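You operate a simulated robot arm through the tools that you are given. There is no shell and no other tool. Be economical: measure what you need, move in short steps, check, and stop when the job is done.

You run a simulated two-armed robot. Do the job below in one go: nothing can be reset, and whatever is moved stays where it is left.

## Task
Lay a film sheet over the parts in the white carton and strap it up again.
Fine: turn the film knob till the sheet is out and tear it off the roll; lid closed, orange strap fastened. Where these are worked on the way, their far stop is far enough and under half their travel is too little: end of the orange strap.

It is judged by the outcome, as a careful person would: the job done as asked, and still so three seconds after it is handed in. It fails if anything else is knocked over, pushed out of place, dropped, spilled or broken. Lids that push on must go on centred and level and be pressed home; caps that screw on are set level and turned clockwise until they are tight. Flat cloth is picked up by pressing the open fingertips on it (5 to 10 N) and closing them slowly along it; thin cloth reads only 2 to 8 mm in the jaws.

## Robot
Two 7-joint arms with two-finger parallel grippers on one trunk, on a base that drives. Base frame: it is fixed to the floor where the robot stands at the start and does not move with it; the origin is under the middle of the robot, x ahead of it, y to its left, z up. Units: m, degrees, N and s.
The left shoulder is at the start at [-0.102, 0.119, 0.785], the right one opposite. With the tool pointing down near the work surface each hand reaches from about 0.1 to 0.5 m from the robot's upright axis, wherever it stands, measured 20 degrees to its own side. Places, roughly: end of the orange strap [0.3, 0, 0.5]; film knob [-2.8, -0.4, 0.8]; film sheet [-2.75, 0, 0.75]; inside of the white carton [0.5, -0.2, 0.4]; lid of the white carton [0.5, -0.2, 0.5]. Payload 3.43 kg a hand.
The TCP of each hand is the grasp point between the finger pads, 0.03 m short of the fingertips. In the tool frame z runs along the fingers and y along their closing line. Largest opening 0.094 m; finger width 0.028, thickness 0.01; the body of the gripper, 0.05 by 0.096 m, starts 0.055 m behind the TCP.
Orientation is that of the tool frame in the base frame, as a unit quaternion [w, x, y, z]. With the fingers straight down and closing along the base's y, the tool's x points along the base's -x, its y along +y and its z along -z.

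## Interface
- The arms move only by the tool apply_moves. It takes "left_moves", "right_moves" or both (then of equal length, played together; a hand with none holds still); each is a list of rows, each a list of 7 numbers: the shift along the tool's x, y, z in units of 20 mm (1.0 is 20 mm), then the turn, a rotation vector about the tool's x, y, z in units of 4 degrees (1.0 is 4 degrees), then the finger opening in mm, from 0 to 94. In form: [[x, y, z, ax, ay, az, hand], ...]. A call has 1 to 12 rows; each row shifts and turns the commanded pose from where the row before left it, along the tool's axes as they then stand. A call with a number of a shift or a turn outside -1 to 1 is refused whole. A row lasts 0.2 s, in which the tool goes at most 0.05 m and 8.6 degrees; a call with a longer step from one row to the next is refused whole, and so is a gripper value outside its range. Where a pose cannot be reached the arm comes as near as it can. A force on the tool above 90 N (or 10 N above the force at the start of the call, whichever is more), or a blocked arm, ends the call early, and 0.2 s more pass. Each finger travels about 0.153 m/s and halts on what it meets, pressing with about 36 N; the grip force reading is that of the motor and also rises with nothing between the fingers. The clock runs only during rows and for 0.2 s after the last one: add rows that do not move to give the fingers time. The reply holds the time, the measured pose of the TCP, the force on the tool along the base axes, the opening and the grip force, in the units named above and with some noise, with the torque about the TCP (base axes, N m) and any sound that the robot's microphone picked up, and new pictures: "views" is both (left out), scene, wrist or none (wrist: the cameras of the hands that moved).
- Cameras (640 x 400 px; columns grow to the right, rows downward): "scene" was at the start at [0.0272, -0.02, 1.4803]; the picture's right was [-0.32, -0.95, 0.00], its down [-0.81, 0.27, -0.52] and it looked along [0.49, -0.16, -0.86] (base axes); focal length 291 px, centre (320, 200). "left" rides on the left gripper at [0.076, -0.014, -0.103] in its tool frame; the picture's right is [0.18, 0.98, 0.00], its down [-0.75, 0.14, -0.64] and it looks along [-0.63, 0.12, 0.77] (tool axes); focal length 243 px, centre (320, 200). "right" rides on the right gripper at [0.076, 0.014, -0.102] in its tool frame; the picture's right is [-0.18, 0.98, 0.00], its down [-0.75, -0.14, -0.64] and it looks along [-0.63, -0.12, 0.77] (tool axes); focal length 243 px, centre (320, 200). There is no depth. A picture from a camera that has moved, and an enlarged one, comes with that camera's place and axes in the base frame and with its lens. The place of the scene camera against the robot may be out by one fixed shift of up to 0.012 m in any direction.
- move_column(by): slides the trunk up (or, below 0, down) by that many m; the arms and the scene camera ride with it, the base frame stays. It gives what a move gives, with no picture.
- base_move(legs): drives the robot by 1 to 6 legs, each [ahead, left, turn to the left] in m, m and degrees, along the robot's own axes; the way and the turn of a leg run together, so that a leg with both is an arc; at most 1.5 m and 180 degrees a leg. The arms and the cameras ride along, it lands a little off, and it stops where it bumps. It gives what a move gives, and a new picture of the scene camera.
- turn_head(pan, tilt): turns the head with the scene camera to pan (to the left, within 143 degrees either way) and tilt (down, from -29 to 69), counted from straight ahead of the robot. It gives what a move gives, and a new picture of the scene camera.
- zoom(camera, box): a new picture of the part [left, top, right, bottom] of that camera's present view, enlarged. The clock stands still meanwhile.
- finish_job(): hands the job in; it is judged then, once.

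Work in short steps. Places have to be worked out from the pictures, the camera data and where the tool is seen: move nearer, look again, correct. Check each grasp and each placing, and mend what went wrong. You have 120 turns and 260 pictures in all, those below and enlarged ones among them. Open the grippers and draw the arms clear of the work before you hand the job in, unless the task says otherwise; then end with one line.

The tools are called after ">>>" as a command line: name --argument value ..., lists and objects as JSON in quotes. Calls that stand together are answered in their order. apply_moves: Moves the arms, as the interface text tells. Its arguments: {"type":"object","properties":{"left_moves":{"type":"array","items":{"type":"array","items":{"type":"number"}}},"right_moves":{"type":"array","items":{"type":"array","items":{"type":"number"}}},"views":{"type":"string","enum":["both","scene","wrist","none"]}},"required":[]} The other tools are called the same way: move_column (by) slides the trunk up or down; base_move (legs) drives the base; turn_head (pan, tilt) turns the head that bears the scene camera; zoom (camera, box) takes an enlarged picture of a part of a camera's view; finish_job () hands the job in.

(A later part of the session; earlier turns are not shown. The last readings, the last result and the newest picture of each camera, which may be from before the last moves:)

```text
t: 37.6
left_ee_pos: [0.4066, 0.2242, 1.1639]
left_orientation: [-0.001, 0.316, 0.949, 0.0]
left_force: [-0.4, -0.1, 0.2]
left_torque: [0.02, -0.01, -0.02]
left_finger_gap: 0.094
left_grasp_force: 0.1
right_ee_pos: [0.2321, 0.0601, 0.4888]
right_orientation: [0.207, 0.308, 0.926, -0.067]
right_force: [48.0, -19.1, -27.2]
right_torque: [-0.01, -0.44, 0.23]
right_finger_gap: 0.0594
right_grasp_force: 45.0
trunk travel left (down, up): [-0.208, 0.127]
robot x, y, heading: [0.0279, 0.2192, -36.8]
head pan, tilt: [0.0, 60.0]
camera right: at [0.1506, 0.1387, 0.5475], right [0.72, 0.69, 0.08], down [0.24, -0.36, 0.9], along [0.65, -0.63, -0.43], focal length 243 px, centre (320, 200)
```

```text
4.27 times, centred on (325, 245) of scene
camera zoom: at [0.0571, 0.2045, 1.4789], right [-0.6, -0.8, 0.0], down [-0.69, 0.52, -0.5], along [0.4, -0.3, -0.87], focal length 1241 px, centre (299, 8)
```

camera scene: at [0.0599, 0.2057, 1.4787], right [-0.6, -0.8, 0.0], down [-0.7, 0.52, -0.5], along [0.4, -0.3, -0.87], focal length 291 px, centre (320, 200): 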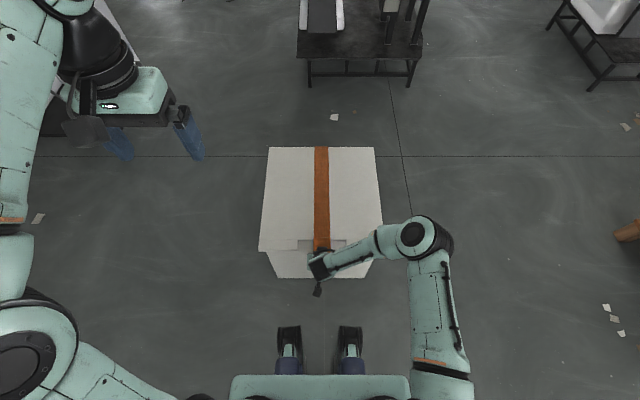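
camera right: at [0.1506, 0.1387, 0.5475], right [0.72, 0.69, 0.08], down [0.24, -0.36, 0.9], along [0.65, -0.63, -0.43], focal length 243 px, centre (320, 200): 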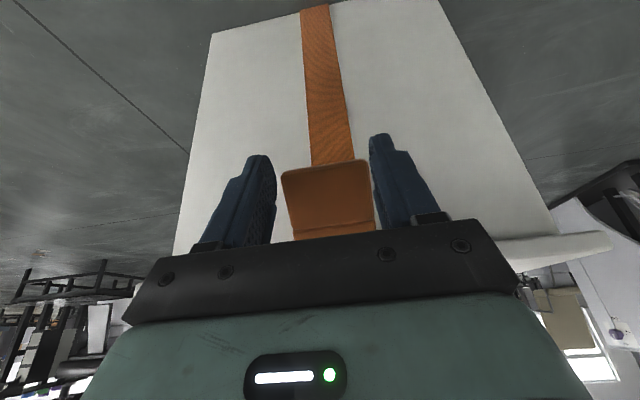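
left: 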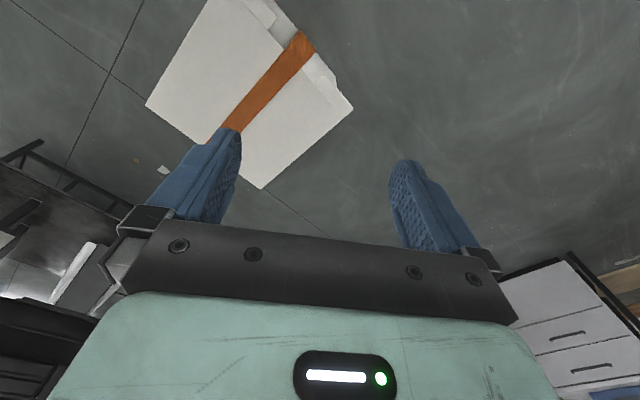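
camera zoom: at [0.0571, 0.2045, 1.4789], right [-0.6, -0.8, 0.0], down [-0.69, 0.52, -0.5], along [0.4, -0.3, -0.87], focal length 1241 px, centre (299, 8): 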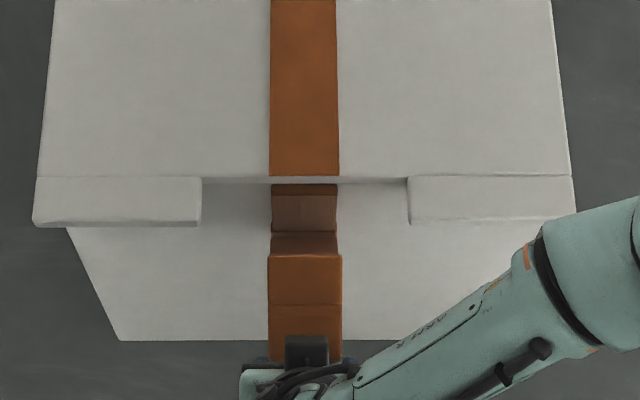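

It's still moving (about 93 mm out by now). I'll continue pulling 60 mm more and look for the stop.

>>> apply_moves --right_moves '[[0.457, 0, -0.2, 0, 0, 0, 30], [0.457, 0, -0.2, 0, 0, 0, 30], [0.457, 0, -0.2, 0, 0, 0, 30], [0.457, 0, -0.2, 0, 0, 0, 30], [0.457, 0, -0.2, 0, 0, 0, 30], [0.457, 0, -0.2, 0, 0, 0, 30], [0, 0, 0, 0, 0, 0, 30]]' --views "wrist"

>>> zoom --camera "scene" --box '[250, 200, 400, 290]'

```text
t: 39.2
left_ee_pos: [0.4029, 0.2265, 1.1652]
left_orientation: [0.0, 0.315, 0.949, 0.0]
left_force: [-0.1, -0.3, 0.4]
left_torque: [0.03, 0.0, 0.0]
left_finger_gap: 0.094
left_grasp_force: 0.0
right_ee_pos: [0.1781, 0.101, 0.4875]
right_orientation: [0.2, 0.307, 0.928, -0.065]
right_force: [-0.3, 0.4, -0.1]
right_torque: [0.01, 0.06, -0.02]
right_finger_gap: 0.0298
right_grasp_force: 0.0
trunk travel left (down, up): [-0.208, 0.127]
robot x, y, heading: [0.0301, 0.222, -36.8]
head pan, tilt: [0.0, 60.0]
camera right: at [0.096, 0.1789, 0.5482], right [0.72, 0.69, 0.08], down [0.25, -0.37, 0.89], along [0.65, -0.62, -0.44], focal length 243 px, centre (320, 200)
```

right: 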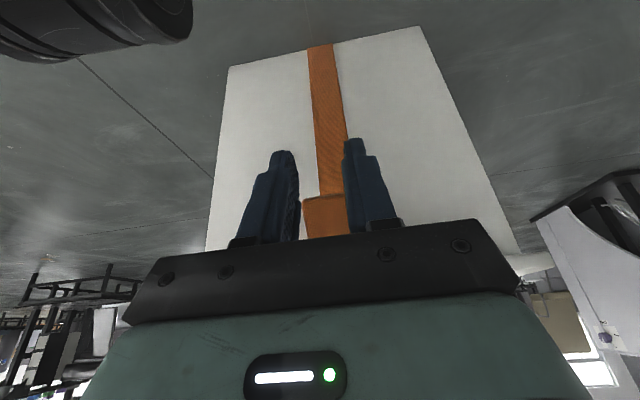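

```text
4.27 times, centred on (325, 245) of scene
camera zoom: at [0.053, 0.2066, 1.4789], right [-0.6, -0.8, 0.0], down [-0.69, 0.52, -0.5], along [0.4, -0.3, -0.87], focal length 1241 px, centre (299, 8)
```

zoom: 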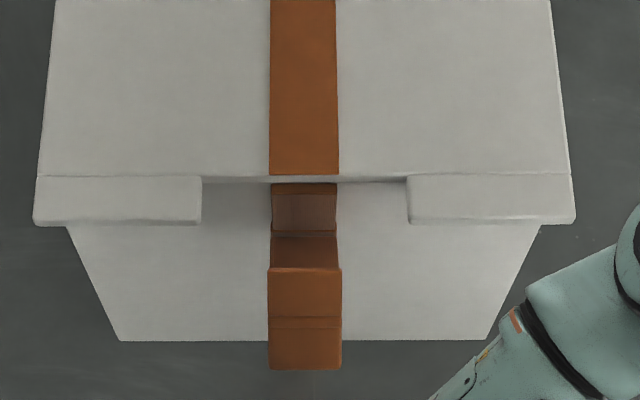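

The grip slipped off, with the piece about 100 mm out; it may be at its stop. I'll regrip deeper and pull once more to see whether it moves further.

>>> apply_moves --right_moves '[[0, 0, 0, 0, 0, 0, 80], [-0.914, -0.1, 0.4, 0, 0, 0, 94], [-0.914, -0.1, 0.4, 0, 0, 0, 94], [-0.914, 0, 0.4, 0, 0, 0, 94], [-0.914, 0, 0.4, 0, 0, 0, 94], [-0.914, 0, 0.4, 0, 0, 0, 94], [0, 0, 0, 0, 0, 0, 60], [0, 0, 0, 0, 0, 0, 40], [0, 0, 0, 0, 0, 0, 20], [0, 0, 0, 0, 0, 0, 20]]' --views "wrist"

>>> apply_moves --right_moves '[[0.3, 0, -0.13, 0, 0, 0, 20], [0.3, 0, -0.13, 0, 0, 0, 20], [0.3, 0, -0.13, 0, 0, 0, 20], [0.3, 0, -0.13, 0, 0, 0, 20], [0, 0, 0, 0, 0, 0, 20]]' --views "wrist"

>>> zoom --camera "scene" --box '[250, 200, 400, 290]'

```text
t: 41.4
left_ee_pos: [0.4054, 0.2265, 1.1646]
left_orientation: [0.0, 0.316, 0.949, -0.001]
left_force: [0.1, -0.1, -0.1]
left_torque: [-0.01, 0.02, -0.02]
left_finger_gap: 0.094
left_grasp_force: 0.1
right_ee_pos: [0.2585, 0.0412, 0.4901]
right_orientation: [0.203, 0.304, 0.929, -0.061]
right_force: [27.6, 20.1, -8.9]
right_torque: [-0.54, 0.37, -0.44]
right_finger_gap: 0.0599
right_grasp_force: 45.6
trunk travel left (down, up): [-0.208, 0.127]
robot x, y, heading: [0.0276, 0.2208, -36.8]
head pan, tilt: [0.0, 60.0]
camera right: at [0.1766, 0.1178, 0.5511], right [0.72, 0.69, 0.08], down [0.25, -0.37, 0.89], along [0.65, -0.62, -0.44], focal length 243 px, centre (320, 200)
```

right: 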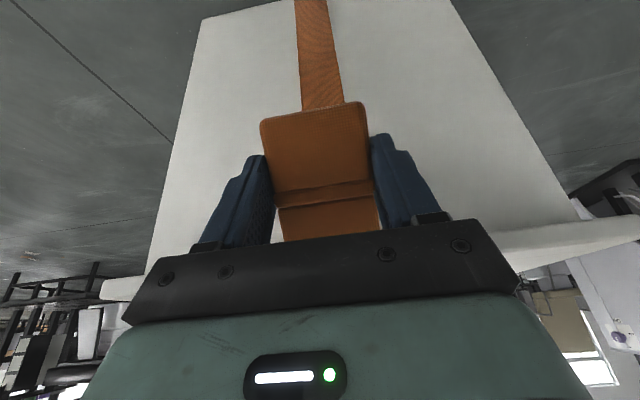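

```text
t: 42.6
left_ee_pos: [0.4071, 0.2246, 1.1653]
left_orientation: [-0.003, 0.316, 0.949, -0.001]
left_force: [-0.8, 0.4, 0.8]
left_torque: [-0.02, -0.01, 0.0]
left_finger_gap: 0.0941
left_grasp_force: 0.1
right_ee_pos: [0.2458, 0.0507, 0.4897]
right_orientation: [0.21, 0.306, 0.926, -0.065]
right_force: [69.5, -4.3, -33.8]
right_torque: [-0.71, -0.39, 0.37]
right_finger_gap: 0.0594
right_grasp_force: 45.2
trunk travel left (down, up): [-0.208, 0.127]
robot x, y, heading: [0.0293, 0.2171, -36.7]
head pan, tilt: [0.0, 60.0]
camera right: at [0.1631, 0.1284, 0.5483], right [0.72, 0.69, 0.09], down [0.24, -0.36, 0.9], along [0.65, -0.63, -0.42], focal length 243 px, centre (320, 200)
```

right: 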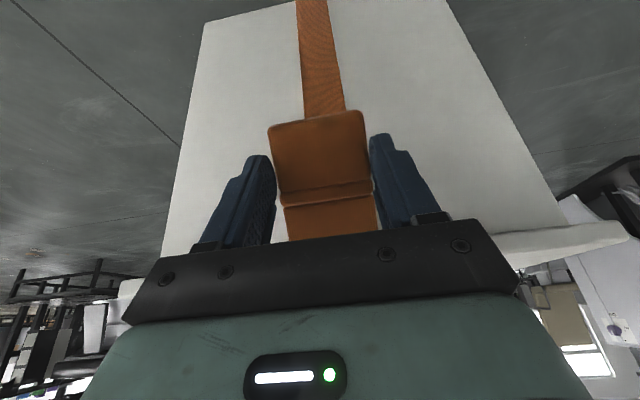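

```text
4.27 times, centred on (325, 245) of scene
camera zoom: at [0.0591, 0.2054, 1.4788], right [-0.6, -0.8, 0.0], down [-0.7, 0.52, -0.5], along [0.4, -0.3, -0.87], focal length 1241 px, centre (299, 8)
```

zoom: 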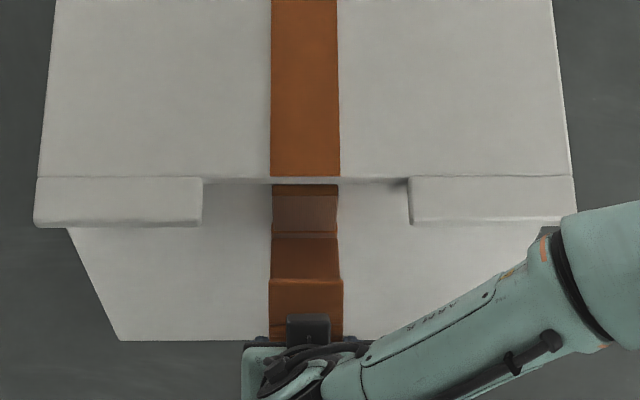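

The deeper grip moves it another 8 mm, so it isn't at the stop yet. I'll pull on.

>>> apply_moves --right_moves '[[0.3, 0, -0.13, 0, 0, 0, 20], [0.3, 0, -0.13, 0, 0, 0, 20], [0.3, 0, -0.13, 0, 0, 0, 20], [0.3, 0, -0.13, 0, 0, 0, 20], [0.3, 0, -0.13, 0, 0, 0, 20], [0.3, 0, -0.13, 0, 0, 0, 20], [0, 0, 0, 0, 0, 0, 20]]' --views "wrist"

>>> zoom --camera "scene" --box '[250, 200, 400, 290]'

```text
t: 44.2
left_ee_pos: [0.4017, 0.2257, 1.1654]
left_orientation: [0.0, 0.316, 0.949, -0.001]
left_force: [0.1, -0.6, 0.1]
left_torque: [-0.01, 0.01, -0.04]
left_finger_gap: 0.0942
left_grasp_force: 0.1
right_ee_pos: [0.2037, 0.0772, 0.4854]
right_orientation: [0.2, 0.306, 0.929, -0.064]
right_force: [0.2, 0.8, 0.7]
right_torque: [0.01, 0.0, -0.01]
right_finger_gap: 0.02
right_grasp_force: 0.1
trunk travel left (down, up): [-0.208, 0.127]
robot x, y, heading: [0.0293, 0.2206, -36.8]
head pan, tilt: [0.0, 60.0]
camera right: at [0.1218, 0.1547, 0.548], right [0.72, 0.69, 0.08], down [0.25, -0.37, 0.89], along [0.65, -0.62, -0.44], focal length 243 px, centre (320, 200)
```

right: 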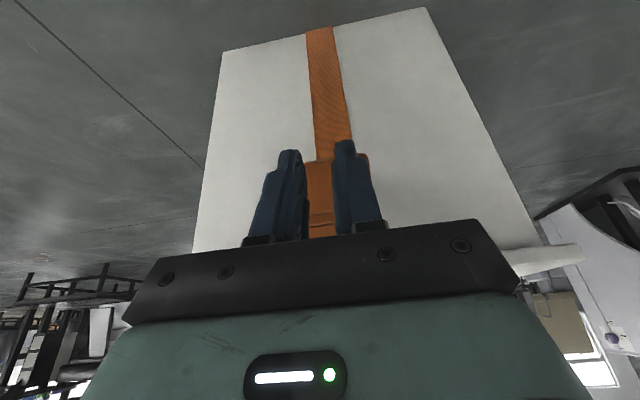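

```text
4.27 times, centred on (325, 245) of scene
camera zoom: at [0.0529, 0.2066, 1.4789], right [-0.6, -0.8, 0.0], down [-0.69, 0.52, -0.5], along [0.4, -0.3, -0.87], focal length 1241 px, centre (299, 8)
```

zoom: 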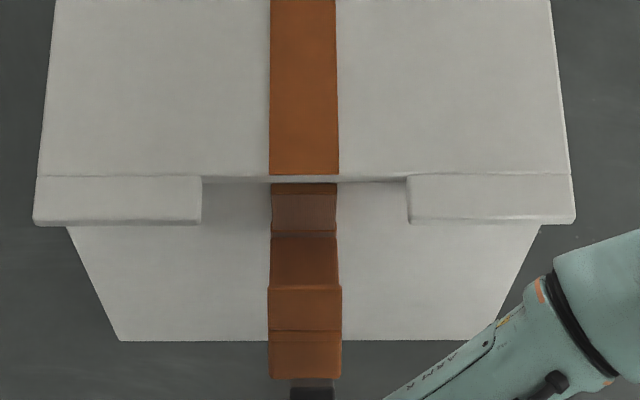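

It's at row 287 now (about 118 mm). One more deep regrip and pull should tell whether this is the stop.

>>> apply_moves --right_moves '[[0, 0, 0, 0, 0, 0, 80], [-0.914, -0.1, 0.4, 0, 0, 0, 94], [-0.914, -0.1, 0.4, 0, 0, 0, 94], [-0.914, 0, 0.4, 0, 0, 0, 94], [-0.6, 0, 0.26, 0, 0, 0, 94], [0, 0, 0, 0, 0, 0, 60], [0, 0, 0, 0, 0, 0, 40], [0, 0, 0, 0, 0, 0, 10], [0, 0, 0, 0, 0, 0, 10]]' --views "none"

>>> apply_moves --right_moves '[[0.25, 0, -0.11, 0, 0, 0, 10], [0.25, 0, -0.11, 0, 0, 0, 10], [0.25, 0, -0.11, 0, 0, 0, 10], [0.25, 0, -0.11, 0, 0, 0, 10], [0, 0, 0, 0, 0, 0, 10]]' --views "wrist"

>>> zoom --camera "scene" --box '[250, 200, 400, 290]'

```text
t: 46.2
left_ee_pos: [0.4053, 0.228, 1.1637]
left_orientation: [-0.001, 0.316, 0.949, -0.001]
left_force: [-0.5, 0.2, 0.1]
left_torque: [0.02, -0.01, -0.01]
left_finger_gap: 0.0941
left_grasp_force: 0.1
right_ee_pos: [0.2647, 0.0352, 0.4903]
right_orientation: [0.203, 0.304, 0.929, -0.057]
right_force: [40.6, 29.1, -14.5]
right_torque: [-0.6, 0.42, -0.74]
right_finger_gap: 0.0601
right_grasp_force: 45.0
trunk travel left (down, up): [-0.208, 0.127]
robot x, y, heading: [0.0252, 0.2187, -36.9]
head pan, tilt: [0.0, 60.0]
```

```text
t: 47.4
left_ee_pos: [0.4081, 0.2254, 1.1644]
left_orientation: [-0.002, 0.316, 0.949, 0.0]
left_force: [-0.4, 0.1, -0.1]
left_torque: [0.01, -0.04, 0.0]
left_finger_gap: 0.0942
left_grasp_force: 0.0
right_ee_pos: [0.2549, 0.0428, 0.4913]
right_orientation: [0.212, 0.304, 0.927, -0.061]
right_force: [76.6, 7.0, -32.5]
right_torque: [-0.69, -0.95, -0.73]
right_finger_gap: 0.0601
right_grasp_force: 44.9
trunk travel left (down, up): [-0.208, 0.127]
robot x, y, heading: [0.0292, 0.2213, -36.7]
head pan, tilt: [0.0, 60.0]
camera right: at [0.1713, 0.1204, 0.5504], right [0.71, 0.69, 0.1], down [0.23, -0.36, 0.9], along [0.66, -0.62, -0.42], focal length 243 px, centre (320, 200)
```

right: 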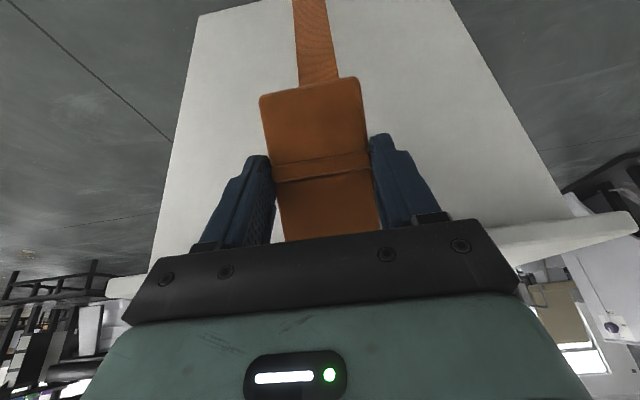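

```text
4.27 times, centred on (325, 245) of scene
camera zoom: at [0.0595, 0.2063, 1.4788], right [-0.6, -0.8, 0.0], down [-0.7, 0.52, -0.5], along [0.4, -0.3, -0.87], focal length 1241 px, centre (299, 8)
```

zoom: 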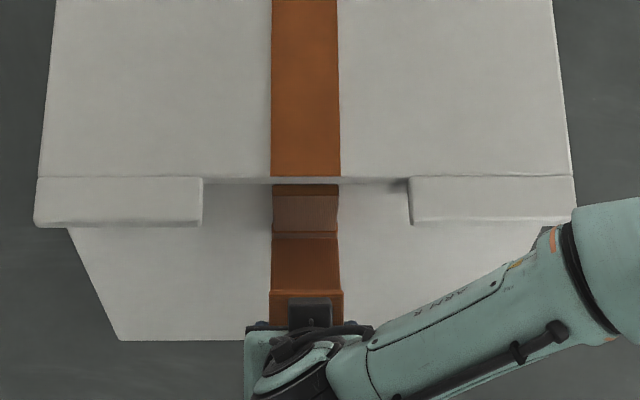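

The piece no longer moves and it's holding about 60 N, so it's at its far stop and clear of the lid. I'll release and shift right, then tilt the fingers forward so they can go under the lid's right lip.

>>> apply_moves --right_moves '[[0, 0, 0, 0, 0, 0, 60], [0, 0, 0, 0, 0, 0, 94], [0, 0, -1, 0, 0, 0, 94], [0, 0, -1, 0, 0, 0, 94], [0, 0, -1, 0, 0, 0, 94], [0, 0, -1, 0, 0, 0, 94], [0, -1, 0, 0, -1, 0, 94], [0, -1, 0, 0, -1, 0, 60], [0, -1, 0, 0, -1, 0, 30], [0, -1, 0, 0, -1, 0, 0], [0, -1, 0, 0, -1, 0, 0], [0, -1, 0, 0, -1, 0, 0]]' --views "both"

```text
t: 50.0
left_ee_pos: [0.4033, 0.2262, 1.1666]
left_orientation: [0.0, 0.316, 0.949, 0.0]
left_force: [-0.2, -0.7, -0.4]
left_torque: [-0.02, 0.0, 0.01]
left_finger_gap: 0.0941
left_grasp_force: 0.1
right_ee_pos: [0.1677, 0.0016, 0.5706]
right_orientation: [0.386, 0.289, 0.866, -0.132]
right_force: [0.3, -0.1, 0.3]
right_torque: [-0.03, -0.02, -0.01]
right_finger_gap: 0.0
right_grasp_force: 33.0
right hand out of reach, approached as far as the arm can: row 10, 11, 12
trunk travel left (down, up): [-0.208, 0.127]
robot x, y, heading: [0.0279, 0.2168, -37.0]
head pan, tilt: [0.0, 60.0]
camera scene: at [0.0529, 0.2063, 1.4789], right [-0.6, -0.8, 0.0], down [-0.69, 0.52, -0.5], along [0.4, -0.3, -0.87], focal length 291 px, centre (320, 200)
camera right: at [0.0745, 0.089, 0.5819], right [0.69, 0.71, 0.13], down [-0.06, -0.12, 0.99], along [0.72, -0.69, -0.04], focal length 243 px, centre (320, 200)
```

scene: 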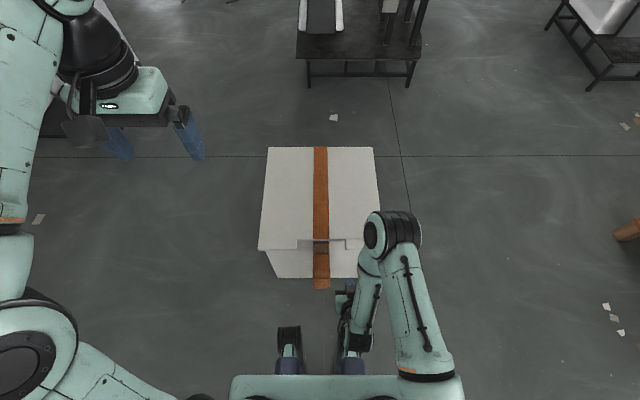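
right: 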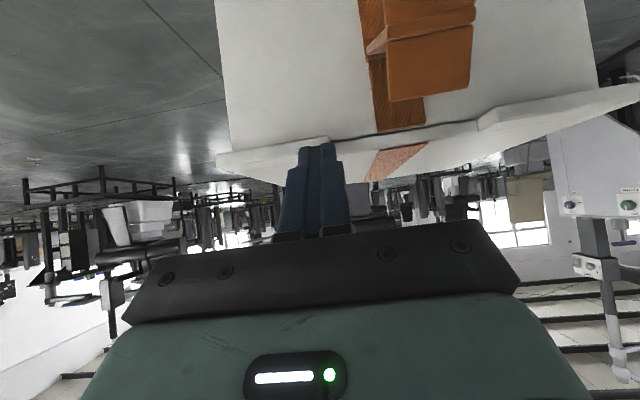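

At 48° of tilt the arm is at its limit. The right lip spans z≈0.505–0.53 at forward ≈0.38, so I'll slide along the tool axis to put the fingertips beneath it, shifting right to lateral -0.15.

>>> apply_moves --right_moves '[[0, -1, 0, 0, 0, 0, 0], [0, -1, 0, 0, 0, 0, 0], [0, -1, 0.6, 0, 0, 0, 0], [0, 0, 1, 0, 0, 0, 0], [0, 0, 1, 0, 0, 0, 0], [0, 0, 1, 0, 0, 0, 0], [0, 0, 1, 0, 0, 0, 0], [0, 0, 1, 0, 0, 0, 0], [0, 0, 1, 0, 0, 0, 0], [0, 0, 0.8, 0, 0, 0, 0]]' --views "both"

```text
t: 52.2
left_ee_pos: [0.4031, 0.2253, 1.1651]
left_orientation: [0.0, 0.316, 0.949, -0.001]
left_force: [0.3, 0.0, 0.5]
left_torque: [-0.01, 0.02, 0.02]
left_finger_gap: 0.0937
left_grasp_force: 0.2
right_ee_pos: [0.2665, -0.0482, 0.4895]
right_orientation: [0.387, 0.288, 0.866, -0.131]
right_force: [0.0, -0.2, -0.9]
right_torque: [0.02, 0.02, 0.0]
right_finger_gap: 0.0
right_grasp_force: 33.4
right hand out of reach, approached as far as the arm can: row 1, 2, 3, 4, 6, 7, 8, 10
trunk travel left (down, up): [-0.208, 0.127]
robot x, y, heading: [0.0274, 0.2193, -36.8]
head pan, tilt: [0.0, 60.0]
camera scene: at [0.053, 0.2066, 1.4789], right [-0.6, -0.8, 0.0], down [-0.69, 0.52, -0.5], along [0.4, -0.3, -0.87], focal length 291 px, centre (320, 200)
camera right: at [0.1749, 0.0397, 0.4991], right [0.69, 0.71, 0.13], down [-0.06, -0.12, 0.99], along [0.72, -0.69, -0.04], focal length 243 px, centre (320, 200)
```

scene: 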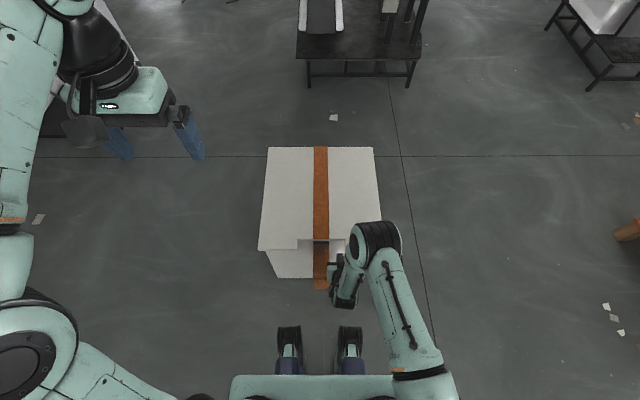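
right: 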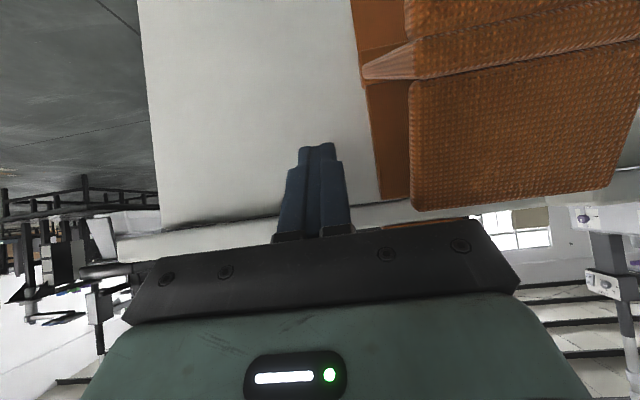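

The arm can't shift sideways at this tilt, and the fingers sit in the notch. I'll instead drive the base 80 mm to the right so that they go beneath the right lip.

>>> base_move --legs '[[0, -0.085, 0]]'

>>> zoom --camera "right" --box '[80, 40, 560, 300]'

```text
t: 53.6
left_ee_pos: [0.3524, 0.1582, 1.1657]
left_orientation: [0.0, 0.315, 0.949, 0.0]
left_force: [0.6, -0.1, 0.7]
left_torque: [0.01, -0.02, 0.03]
left_finger_gap: 0.0938
left_grasp_force: 0.0
right_ee_pos: [0.2178, -0.1156, 0.4886]
right_orientation: [0.388, 0.287, 0.866, -0.13]
right_force: [-0.1, 0.1, 0.1]
right_torque: [-0.01, 0.02, 0.01]
right_finger_gap: 0.0
right_grasp_force: 32.9
trunk travel left (down, up): [-0.208, 0.127]
robot x, y, heading: [-0.024, 0.1528, -36.8]
head pan, tilt: [0.0, 60.0]
camera scene: at [0.0021, 0.1386, 1.4789], right [-0.6, -0.8, 0.0], down [-0.69, 0.52, -0.5], along [0.4, -0.3, -0.87], focal length 291 px, centre (320, 200)
```

scene: 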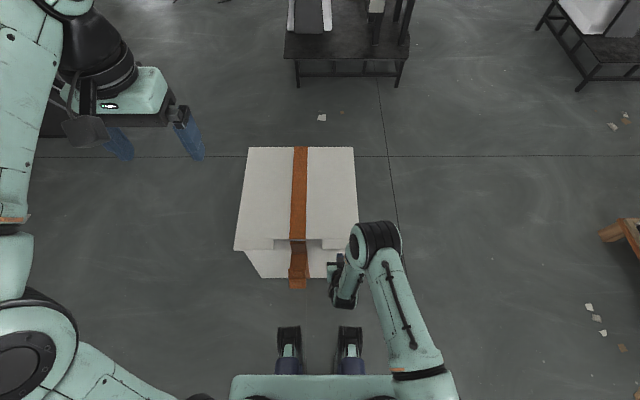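

```text
1.33 times, centred on (320, 170) of right
camera zoom: at [0.1243, -0.0277, 0.4993], right [0.69, 0.71, 0.13], down [-0.06, -0.12, 0.99], along [0.72, -0.69, -0.04], focal length 324 px, centre (320, 240)
```

zoom: 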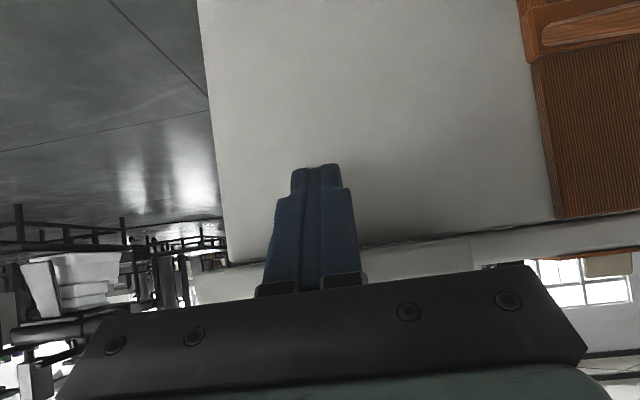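

The fingers are now below the right lip. I'll move 20 mm forward, then raise 60 mm, watching the force.

>>> apply_moves --right_moves '[[-0.67, 0, 0.74, 0, 0, 0, 0], [0, 0, 0, 0, 0, 0, 0], [-0.74, 0, -0.67, 0, 0, 0, 0], [-0.74, 0, -0.67, 0, 0, 0, 0], [-0.74, 0, -0.67, 0, 0, 0, 0], [0, 0, 0, 0, 0, 0, 0]]' --views "both"

```text
t: 55.0
left_ee_pos: [0.3511, 0.1589, 1.1669]
left_orientation: [0.001, 0.315, 0.949, 0.0]
left_force: [-0.6, 0.3, -0.1]
left_torque: [0.01, -0.02, 0.02]
left_finger_gap: 0.0938
left_grasp_force: 0.0
right_ee_pos: [0.2352, -0.1265, 0.5514]
right_orientation: [0.388, 0.288, 0.866, -0.131]
right_force: [-1.5, -0.3, -2.3]
right_torque: [-0.03, 0.01, 0.0]
right_finger_gap: 0.0
right_grasp_force: 33.5
trunk travel left (down, up): [-0.208, 0.127]
robot x, y, heading: [-0.0213, 0.1506, -36.7]
head pan, tilt: [0.0, 60.0]
camera scene: at [0.0024, 0.139, 1.4789], right [-0.6, -0.8, 0.0], down [-0.69, 0.52, -0.5], along [0.4, -0.3, -0.87], focal length 291 px, centre (320, 200)
camera right: at [0.1412, -0.0384, 0.5609], right [0.69, 0.71, 0.13], down [-0.06, -0.12, 0.99], along [0.72, -0.69, -0.04], focal length 243 px, centre (320, 200)
```

scene: 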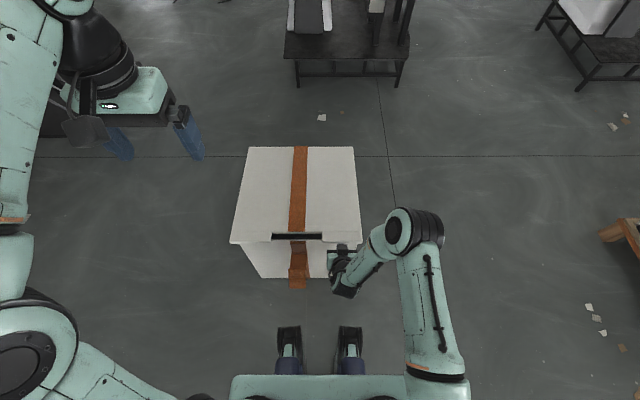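
right: 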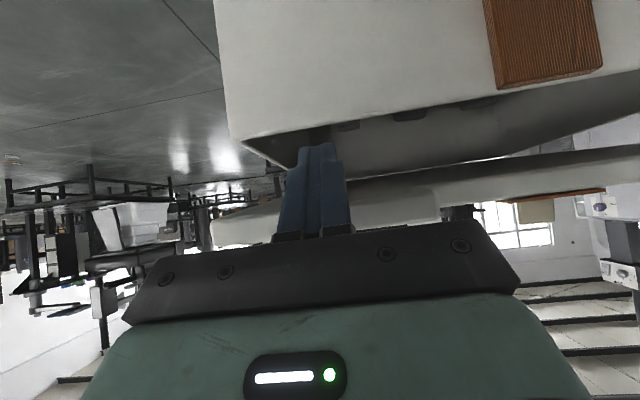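

The lid lifts easily, with only a couple of newtons. I'll keep following its arc upward.

>>> apply_moves --right_moves '[[-0.85, 0, -0.45, 0, 0, 0, 0], [-0.85, 0, -0.45, 0, 0, 0, 0], [-0.85, 0, -0.45, 0, 0, 0, 0], [-0.87, 0, -0.4, 0, 0, 0, 0], [-0.87, 0, -0.4, 0, 0, 0, 0], [-0.88, 0, -0.38, 0, 0, 0, 0], [-0.9, 0, -0.35, 0, 0, 0, 0], [-0.9, 0, -0.35, 0, 0, 0, 0], [-0.92, 0, -0.32, 0, 0, 0, 0], [-0.92, 0, -0.3, 0, 0, 0, 0]]' --views "both"

```text
t: 57.2
left_ee_pos: [0.3529, 0.1575, 1.1652]
left_orientation: [0.001, 0.315, 0.949, 0.0]
left_force: [0.2, 0.1, -0.7]
left_torque: [-0.01, 0.02, 0.01]
left_finger_gap: 0.0939
left_grasp_force: 0.0
right_ee_pos: [0.2824, -0.1641, 0.7341]
right_orientation: [0.388, 0.289, 0.865, -0.131]
right_force: [-0.1, -0.5, -2.3]
right_torque: [0.02, 0.06, -0.03]
right_finger_gap: 0.0
right_grasp_force: 32.8
trunk travel left (down, up): [-0.208, 0.127]
robot x, y, heading: [-0.0195, 0.155, -36.9]
head pan, tilt: [0.0, 60.0]
camera scene: at [0.0024, 0.1389, 1.4789], right [-0.6, -0.8, 0.0], down [-0.69, 0.52, -0.5], along [0.4, -0.3, -0.87], focal length 291 px, centre (320, 200)
camera right: at [0.1885, -0.0755, 0.7433], right [0.69, 0.71, 0.13], down [-0.07, -0.12, 0.99], along [0.72, -0.69, -0.04], focal length 243 px, centre (320, 200)
```

scene: 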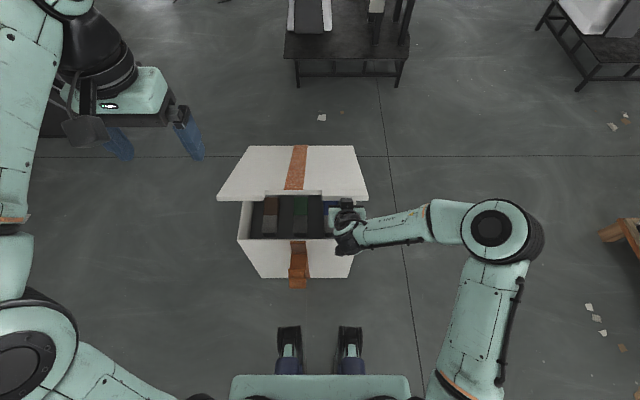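
right: 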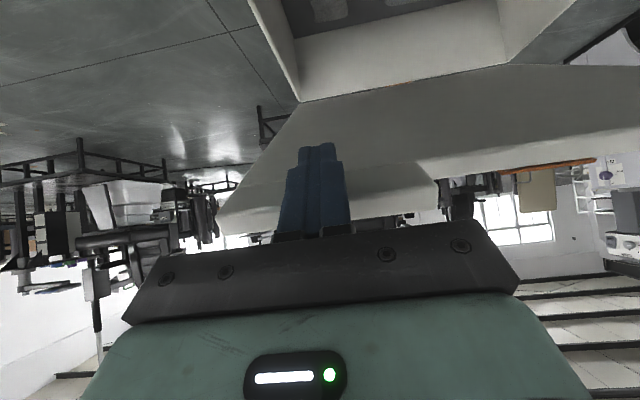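

The carton is opening, with parts visible inside. I'll continue along the arc.

>>> apply_moves --right_moves '[[-0.98, 0, -0.2, 0, 0, 0, 0], [-0.98, 0, -0.15, 0, 0, 0, 0], [-0.98, 0, -0.1, 0, 0, 0, 0], [-1, 0, -0.05, 0, 0, 0, 0], [-1, 0, 0, 0, 0, 0, 0], [-1, 0, 0, 0, 0, 0, 0], [-1, 0, 0.05, 0, 0, 0, 0], [-1, 0, 0.1, 0, 0, 0, 0], [-1, 0, 0.15, 0, 0, 0, 0], [-1, 0, 0.2, 0, 0, 0, 0], [-1, 0, 0.25, 0, 0, 0, 0], [-1, 0, 0.3, 0, 0, 0, 0]]' --views "both"

```text
t: 59.8
left_ee_pos: [0.3521, 0.1587, 1.1648]
left_orientation: [0.0, 0.315, 0.949, 0.001]
left_force: [-0.2, -0.1, -0.5]
left_torque: [0.01, -0.02, -0.03]
left_finger_gap: 0.094
left_grasp_force: 0.1
right_ee_pos: [0.415, -0.2626, 0.9034]
right_orientation: [0.388, 0.287, 0.866, -0.131]
right_force: [-0.4, -0.4, -1.7]
right_torque: [0.12, 0.14, -0.08]
right_finger_gap: 0.0
right_grasp_force: 32.9
trunk travel left (down, up): [-0.208, 0.127]
robot x, y, heading: [-0.0196, 0.1501, -36.7]
head pan, tilt: [0.0, 60.0]
camera scene: at [0.0025, 0.1389, 1.4789], right [-0.6, -0.8, 0.0], down [-0.69, 0.52, -0.5], along [0.4, -0.3, -0.87], focal length 291 px, centre (320, 200)
camera right: at [0.3225, -0.1747, 0.9128], right [0.69, 0.71, 0.13], down [-0.06, -0.12, 0.99], along [0.72, -0.69, -0.04], focal length 243 px, centre (320, 200)
```

scene: 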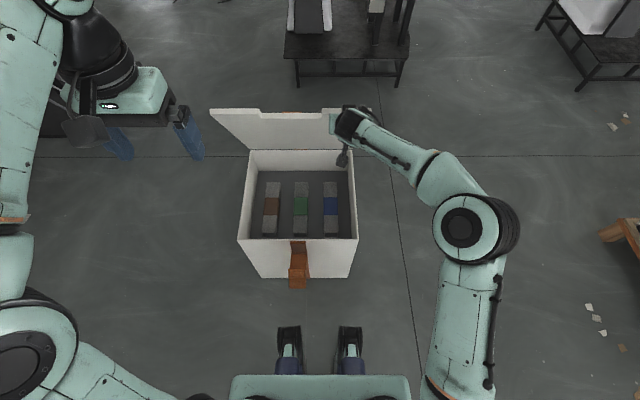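
right: 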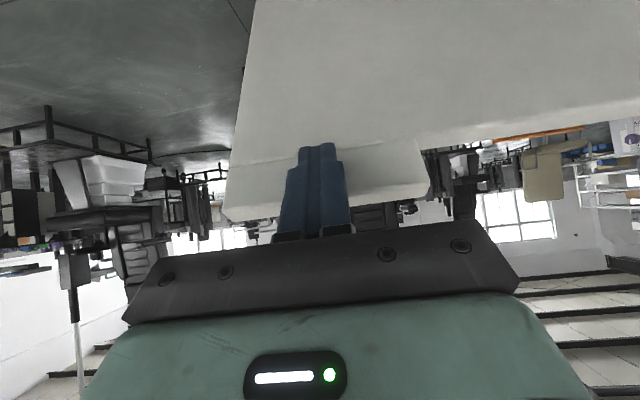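

The lid stands at about 65° and three parts are in view. I'll push forward further, tilting the fingers more level to gain reach.

>>> apply_moves --right_moves '[[-0.67, 0, 0.74, 0, 0, 0, 0], [-0.67, 0, 0.74, 0, 0, 0, 0], [-0.67, 0, 0.74, 0, -0.5, 0, 0], [-0.65, 0, 0.76, 0, -0.5, 0, 0], [-0.62, 0, 0.78, 0, -0.5, 0, 0], [-0.6, 0, 0.8, 0, -0.5, 0, 0], [-0.57, 0, 0.82, 0, -0.5, 0, 0], [-0.55, 0, 0.83, 0, -0.5, 0, 0], [-0.5, 0, 0.85, 0, -0.5, 0, 0], [-0.47, 0, 0.87, 0, -0.5, 0, 0]]' --views "both"

```text
t: 62.0
left_ee_pos: [0.3518, 0.1591, 1.1663]
left_orientation: [-0.001, 0.315, 0.949, -0.001]
left_force: [-0.1, -0.2, 0.6]
left_torque: [-0.02, 0.02, 0.03]
left_finger_gap: 0.0943
left_grasp_force: 0.0
right_ee_pos: [0.4809, -0.3888, 0.8399]
right_orientation: [0.504, 0.267, 0.804, -0.168]
right_force: [0.0, 0.1, 0.3]
right_torque: [0.01, -0.02, 0.0]
right_finger_gap: 0.0001
right_grasp_force: 33.1
right hand out of reach, approached as far as the arm can: row 6, 7, 8, 9, 10
trunk travel left (down, up): [-0.208, 0.127]
robot x, y, heading: [-0.0201, 0.1498, -36.7]
head pan, tilt: [0.0, 60.0]
camera scene: at [0.002, 0.1386, 1.4789], right [-0.6, -0.8, 0.0], down [-0.69, 0.52, -0.5], along [0.4, -0.3, -0.87], focal length 291 px, centre (320, 200)
camera right: at [0.3887, -0.3018, 0.8147], right [0.65, 0.74, 0.16], down [-0.28, 0.04, 0.96], along [0.7, -0.67, 0.24], focal length 243 px, centre (320, 200)
```

scene: 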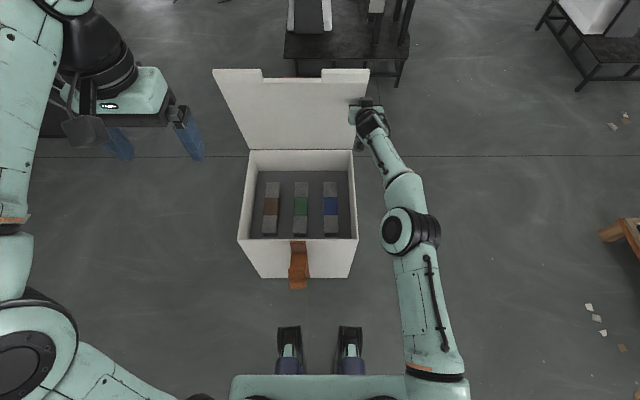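
right: 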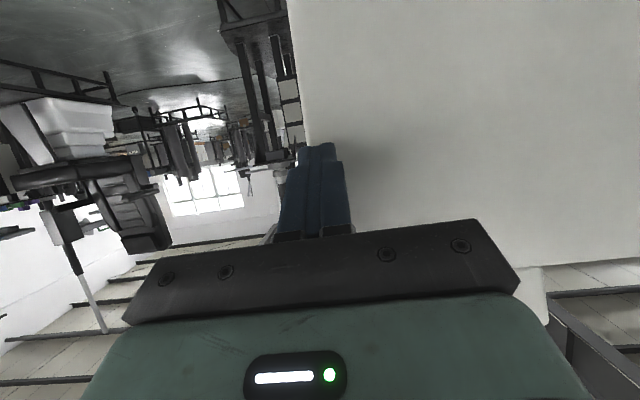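

The lid is at about 76° with nearly zero force on the fingers. I'll back the hand off to see if the lid stays up by itself.

>>> apply_moves --right_moves '[[0.45, 0, -0.88, 0, 0, 0, 0], [0.45, 0, -0.88, 0, 0, 0, 0], [0.45, 0, -0.88, 0, 0, 0, 0], [0, 0, 0, 0, 0, 0, 0], [0, 0, 0, 0, 0, 0, 0], [0, 0, 0, 0, 0, 0, 0]]' --views "both"

```text
t: 63.4
left_ee_pos: [0.3522, 0.1582, 1.1644]
left_orientation: [0.0, 0.315, 0.949, 0.0]
left_force: [0.7, 0.2, -0.4]
left_torque: [0.0, 0.0, 0.01]
left_finger_gap: 0.094
left_grasp_force: 0.1
right_ee_pos: [0.4343, -0.3522, 0.8409]
right_orientation: [0.505, 0.266, 0.803, -0.169]
right_force: [0.6, 0.0, -0.2]
right_torque: [0.01, 0.02, 0.02]
right_finger_gap: 0.0
right_grasp_force: 33.0
trunk travel left (down, up): [-0.208, 0.127]
robot x, y, heading: [-0.021, 0.1538, -36.9]
head pan, tilt: [0.0, 60.0]
camera scene: at [0.0025, 0.1391, 1.4789], right [-0.6, -0.8, 0.0], down [-0.69, 0.52, -0.5], along [0.4, -0.3, -0.87], focal length 291 px, centre (320, 200)
camera right: at [0.3416, -0.2658, 0.8156], right [0.65, 0.74, 0.16], down [-0.28, 0.04, 0.96], along [0.7, -0.67, 0.24], focal length 243 px, centre (320, 200)
```

scene: 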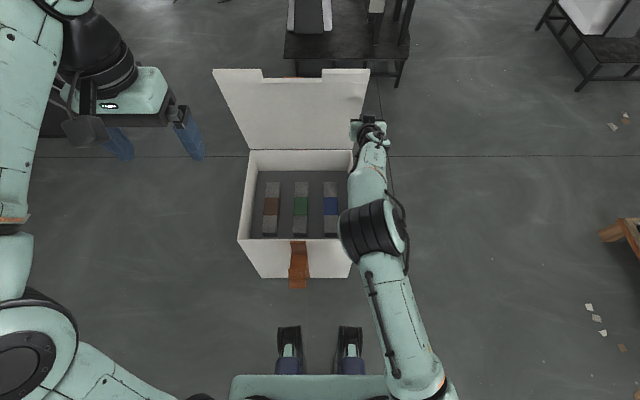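
right: 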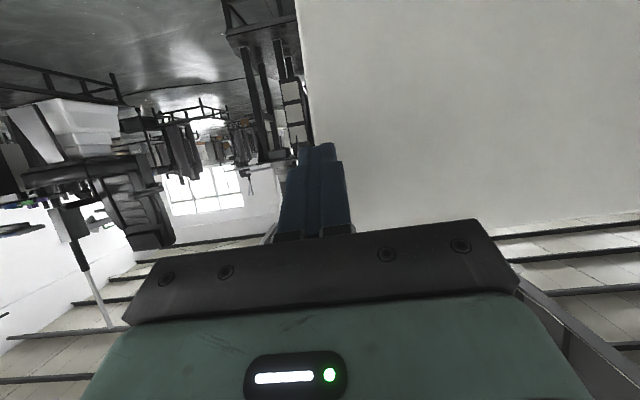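

The lid stays up by itself. I'll fold the right arm back upright and clear before driving to the film station.

>>> apply_moves --right_moves '[[0.1, 0, -0.9, 0, 1, 0, 0], [0.16, 0, -0.88, 0, 1, 0, 0], [0.22, 0, -0.86, 0, 1, 0, 0], [0.28, 0, -0.84, 0, 1, 0, 30], [0.34, 0, -0.82, 0, 1, 0, 60], [0.4, 0, -0.8, 0, 1, 0, 94], [0.46, 0, -0.78, 0, 1, 0, 94], [0.5, 0, -0.74, 0, 1, 0, 94], [0.55, 0, -0.7, 0, 1, 0, 94], [0.6, 0, -0.65, 0, 1, 0, 94], [0.65, 0, -0.6, 0, 1, 0, 94], [0.7, 0, -0.55, 0, 1, 0, 94]]' --views "none"

>>> apply_moves --right_moves '[[0.75, 0, -0.8, 0, 1, 0, 94], [0.8, 0, -0.8, 0, 1, 0, 94], [0.8, 0, -0.8, 0, 1, 0, 94], [0.8, 0, -0.8, 0, 0.8, 0, 94], [0.8, 0, -0.8, 0, 0, 0, 94], [0.5, 0, -0.8, 0, 0, 0, 94]]' --views "scene"

```text
t: 66.0
left_ee_pos: [0.3524, 0.1584, 1.1655]
left_orientation: [0.0, 0.315, 0.949, 0.0]
left_force: [-0.2, -0.1, -0.2]
left_torque: [-0.01, 0.01, 0.03]
left_finger_gap: 0.094
left_grasp_force: 0.0
right_ee_pos: [0.2712, -0.23, 0.9102]
right_orientation: [0.133, 0.312, 0.94, -0.045]
right_force: [-0.2, 0.3, 0.4]
right_torque: [0.0, 0.01, 0.01]
right_finger_gap: 0.094
right_grasp_force: 0.1
trunk travel left (down, up): [-0.208, 0.127]
robot x, y, heading: [-0.0204, 0.1548, -37.1]
head pan, tilt: [0.0, 60.0]
```

```text
t: 67.4
left_ee_pos: [0.3521, 0.1586, 1.1654]
left_orientation: [0.0, 0.315, 0.949, 0.0]
left_force: [-0.1, 0.2, 0.5]
left_torque: [-0.02, -0.01, -0.04]
left_finger_gap: 0.0941
left_grasp_force: 0.1
right_ee_pos: [0.1919, -0.1698, 0.9917]
right_orientation: [0.009, 0.316, 0.949, -0.005]
right_force: [-0.5, -0.3, 0.5]
right_torque: [-0.01, 0.0, -0.01]
right_finger_gap: 0.0943
right_grasp_force: 0.1
trunk travel left (down, up): [-0.208, 0.127]
robot x, y, heading: [-0.0194, 0.1484, -36.9]
head pan, tilt: [0.0, 60.0]
camera scene: at [0.0023, 0.1391, 1.4789], right [-0.6, -0.8, 0.0], down [-0.69, 0.52, -0.5], along [0.4, -0.3, -0.87], focal length 291 px, centre (320, 200)
```

scene: 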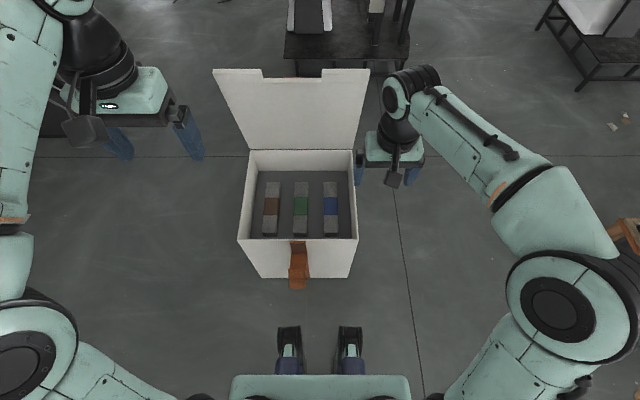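

The parts lie in three columns and the carton's opening is clear. Now I'll back away, turn around, and drive towards the film station past the bench's near side.

>>> base_move --legs '[[-0.35, 0, 0], [0, 0, -171], [0.8, 0, 0]]'

>>> turn_head --pan 25 --tilt 25

```text
t: 80.6
left_ee_pos: [-1.379, 0.674, 1.1652]
left_orientation: [-0.001, 0.97, -0.244, 0.0]
left_force: [0.4, -0.6, -0.3]
left_torque: [0.02, 0.0, -0.02]
left_finger_gap: 0.0939
left_grasp_force: 0.0
right_ee_pos: [-1.2703, 1.0226, 0.9899]
right_orientation: [-0.003, 0.97, -0.244, -0.008]
right_force: [0.2, -0.2, 0.2]
right_torque: [-0.02, 0.05, -0.01]
right_finger_gap: 0.0938
right_grasp_force: 0.0
trunk travel left (down, up): [-0.208, 0.127]
robot x, y, heading: [-1.0103, 0.7371, 151.8]
head pan, tilt: [0.0, 60.0]
camera scene: at [-1.0253, 0.7493, 1.4789], right [0.47, 0.88, 0.0], down [0.76, -0.41, -0.5], along [-0.44, 0.24, -0.87], focal length 291 px, centre (320, 200)
```

scene: 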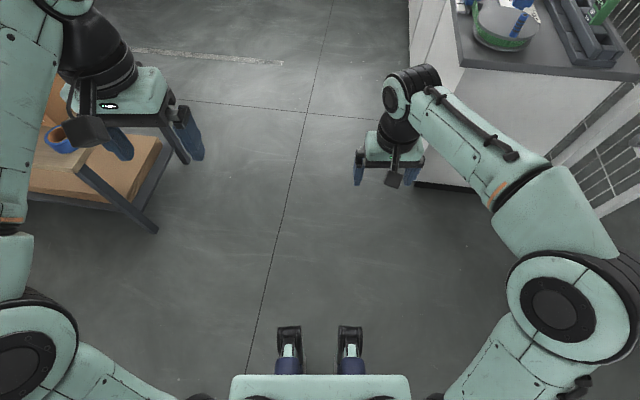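

```text
t: 81.6
left_ee_pos: [-1.3774, 0.6733, 1.1654]
left_orientation: [-0.001, 0.97, -0.244, 0.0]
left_force: [-0.2, 0.4, 0.1]
left_torque: [0.04, 0.01, 0.02]
left_finger_gap: 0.094
left_grasp_force: 0.0
right_ee_pos: [-1.2692, 1.0235, 0.9926]
right_orientation: [-0.004, 0.97, -0.244, -0.01]
right_force: [0.0, -0.9, 0.9]
right_torque: [0.01, -0.02, 0.01]
right_finger_gap: 0.0941
right_grasp_force: 0.0
trunk travel left (down, up): [-0.208, 0.127]
robot x, y, heading: [-1.0096, 0.732, 152.0]
head pan, tilt: [25.0, 25.0]
camera scene: at [-1.0584, 0.7229, 1.5289], right [0.06, 1.0, 0.0], down [0.42, -0.02, -0.91], along [-0.9, 0.05, -0.42], focal length 291 px, centre (320, 200)
```

scene: 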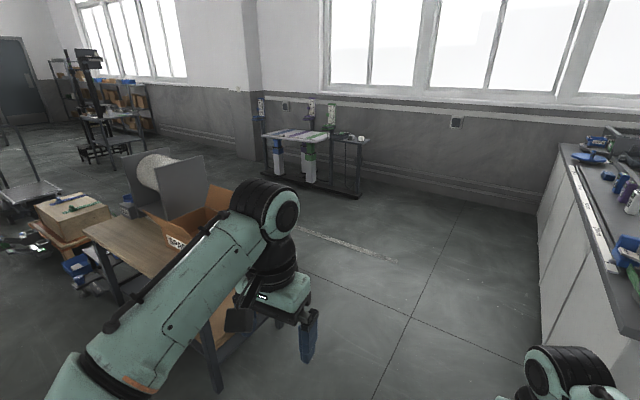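

The roll stand is visible on the left of the picture, so I'll zoom in on it.

>>> zoom --camera "scene" --box '[70, 130, 270, 255]'

```text
3.20 times, centred on (170, 192) of scene
camera zoom: at [-1.0584, 0.7229, 1.5289], right [0.06, 1.0, 0.0], down [0.42, -0.02, -0.91], along [-0.9, 0.05, -0.42], focal length 931 px, centre (800, 224)
```

zoom: 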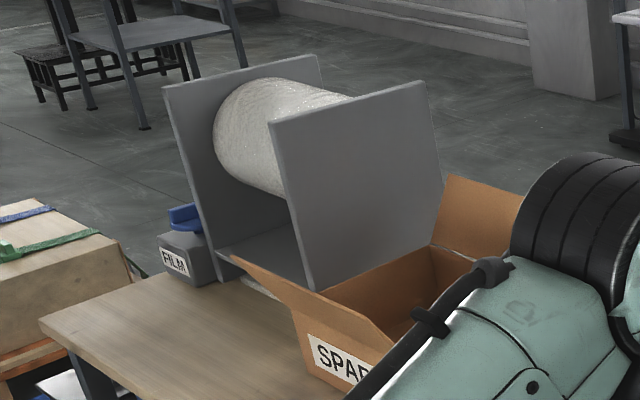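

The stand's front edge runs from about (-2.77, -0.34) to (-2.55, -0.06), facing heading -38°, with the knob at about (-2.80, -0.40, 0.77). I'll strafe around to the front side of that bench.

>>> base_move --legs '[[-0.15, 0, -10], [-0.1, 1.0, 0], [0, 0.6, 0]]'

>>> turn_head --pan 10 --tilt 35

```text
t: 97.0
left_ee_pos: [-2.1611, -0.6764, 1.165]
left_orientation: [0.0, 0.947, -0.321, 0.0]
left_force: [0.5, -0.5, 0.1]
left_torque: [0.02, 0.0, 0.02]
left_finger_gap: 0.0942
left_grasp_force: 0.1
right_ee_pos: [-1.9959, -0.3488, 0.992]
right_orientation: [-0.006, 0.947, -0.322, -0.009]
right_force: [-0.5, 0.0, -0.3]
right_torque: [-0.02, -0.01, 0.03]
right_finger_gap: 0.094
right_grasp_force: 0.1
trunk travel left (down, up): [-0.208, 0.127]
robot x, y, heading: [-1.7863, -0.6747, 142.4]
head pan, tilt: [25.0, 25.0]
camera scene: at [-1.8369, -0.6784, 1.529], right [0.22, 0.98, 0.0], down [0.41, -0.09, -0.91], along [-0.88, 0.2, -0.42], focal length 291 px, centre (320, 200)
```

scene: 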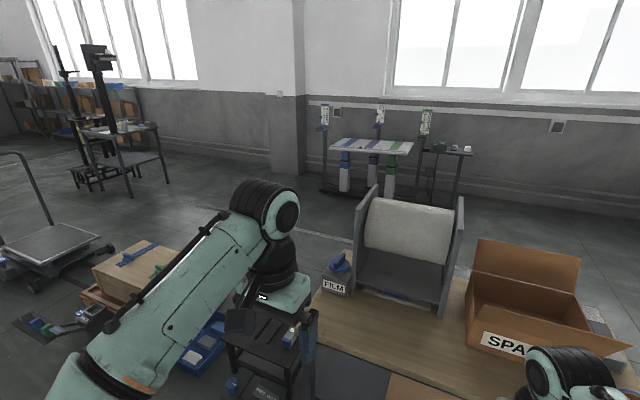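

```text
t: 97.8
left_ee_pos: [-2.1596, -0.6752, 1.1657]
left_orientation: [0.0, 0.947, -0.322, 0.0]
left_force: [-0.3, 0.3, 0.0]
left_torque: [0.01, -0.02, 0.01]
left_finger_gap: 0.0941
left_grasp_force: 0.0
right_ee_pos: [-1.996, -0.3493, 0.9912]
right_orientation: [-0.004, 0.947, -0.322, -0.009]
right_force: [0.3, 0.1, -0.4]
right_torque: [0.01, 0.02, -0.01]
right_finger_gap: 0.0943
right_grasp_force: 0.1
trunk travel left (down, up): [-0.208, 0.127]
robot x, y, heading: [-1.7868, -0.6734, 142.2]
head pan, tilt: [10.0, 35.0]
camera scene: at [-1.825, -0.6576, 1.5132], right [0.46, 0.89, 0.0], down [0.51, -0.26, -0.82], along [-0.73, 0.38, -0.57], focal length 291 px, centre (320, 200)
```

scene: 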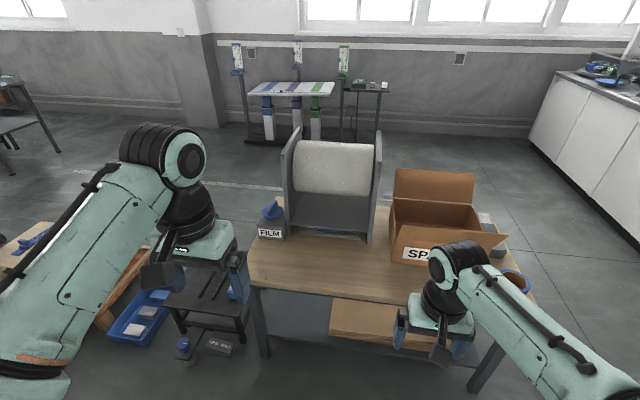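

>>> zoom --camera "scene" --box '[235, 110, 515, 285]'

```text
2.29 times, centred on (375, 198) of scene
camera zoom: at [-1.825, -0.6576, 1.5132], right [0.46, 0.89, 0.0], down [0.51, -0.26, -0.82], along [-0.73, 0.38, -0.57], focal length 665 px, centre (194, 206)
```

zoom: 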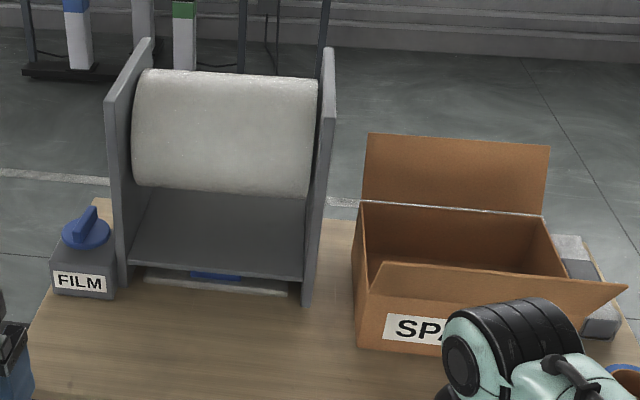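

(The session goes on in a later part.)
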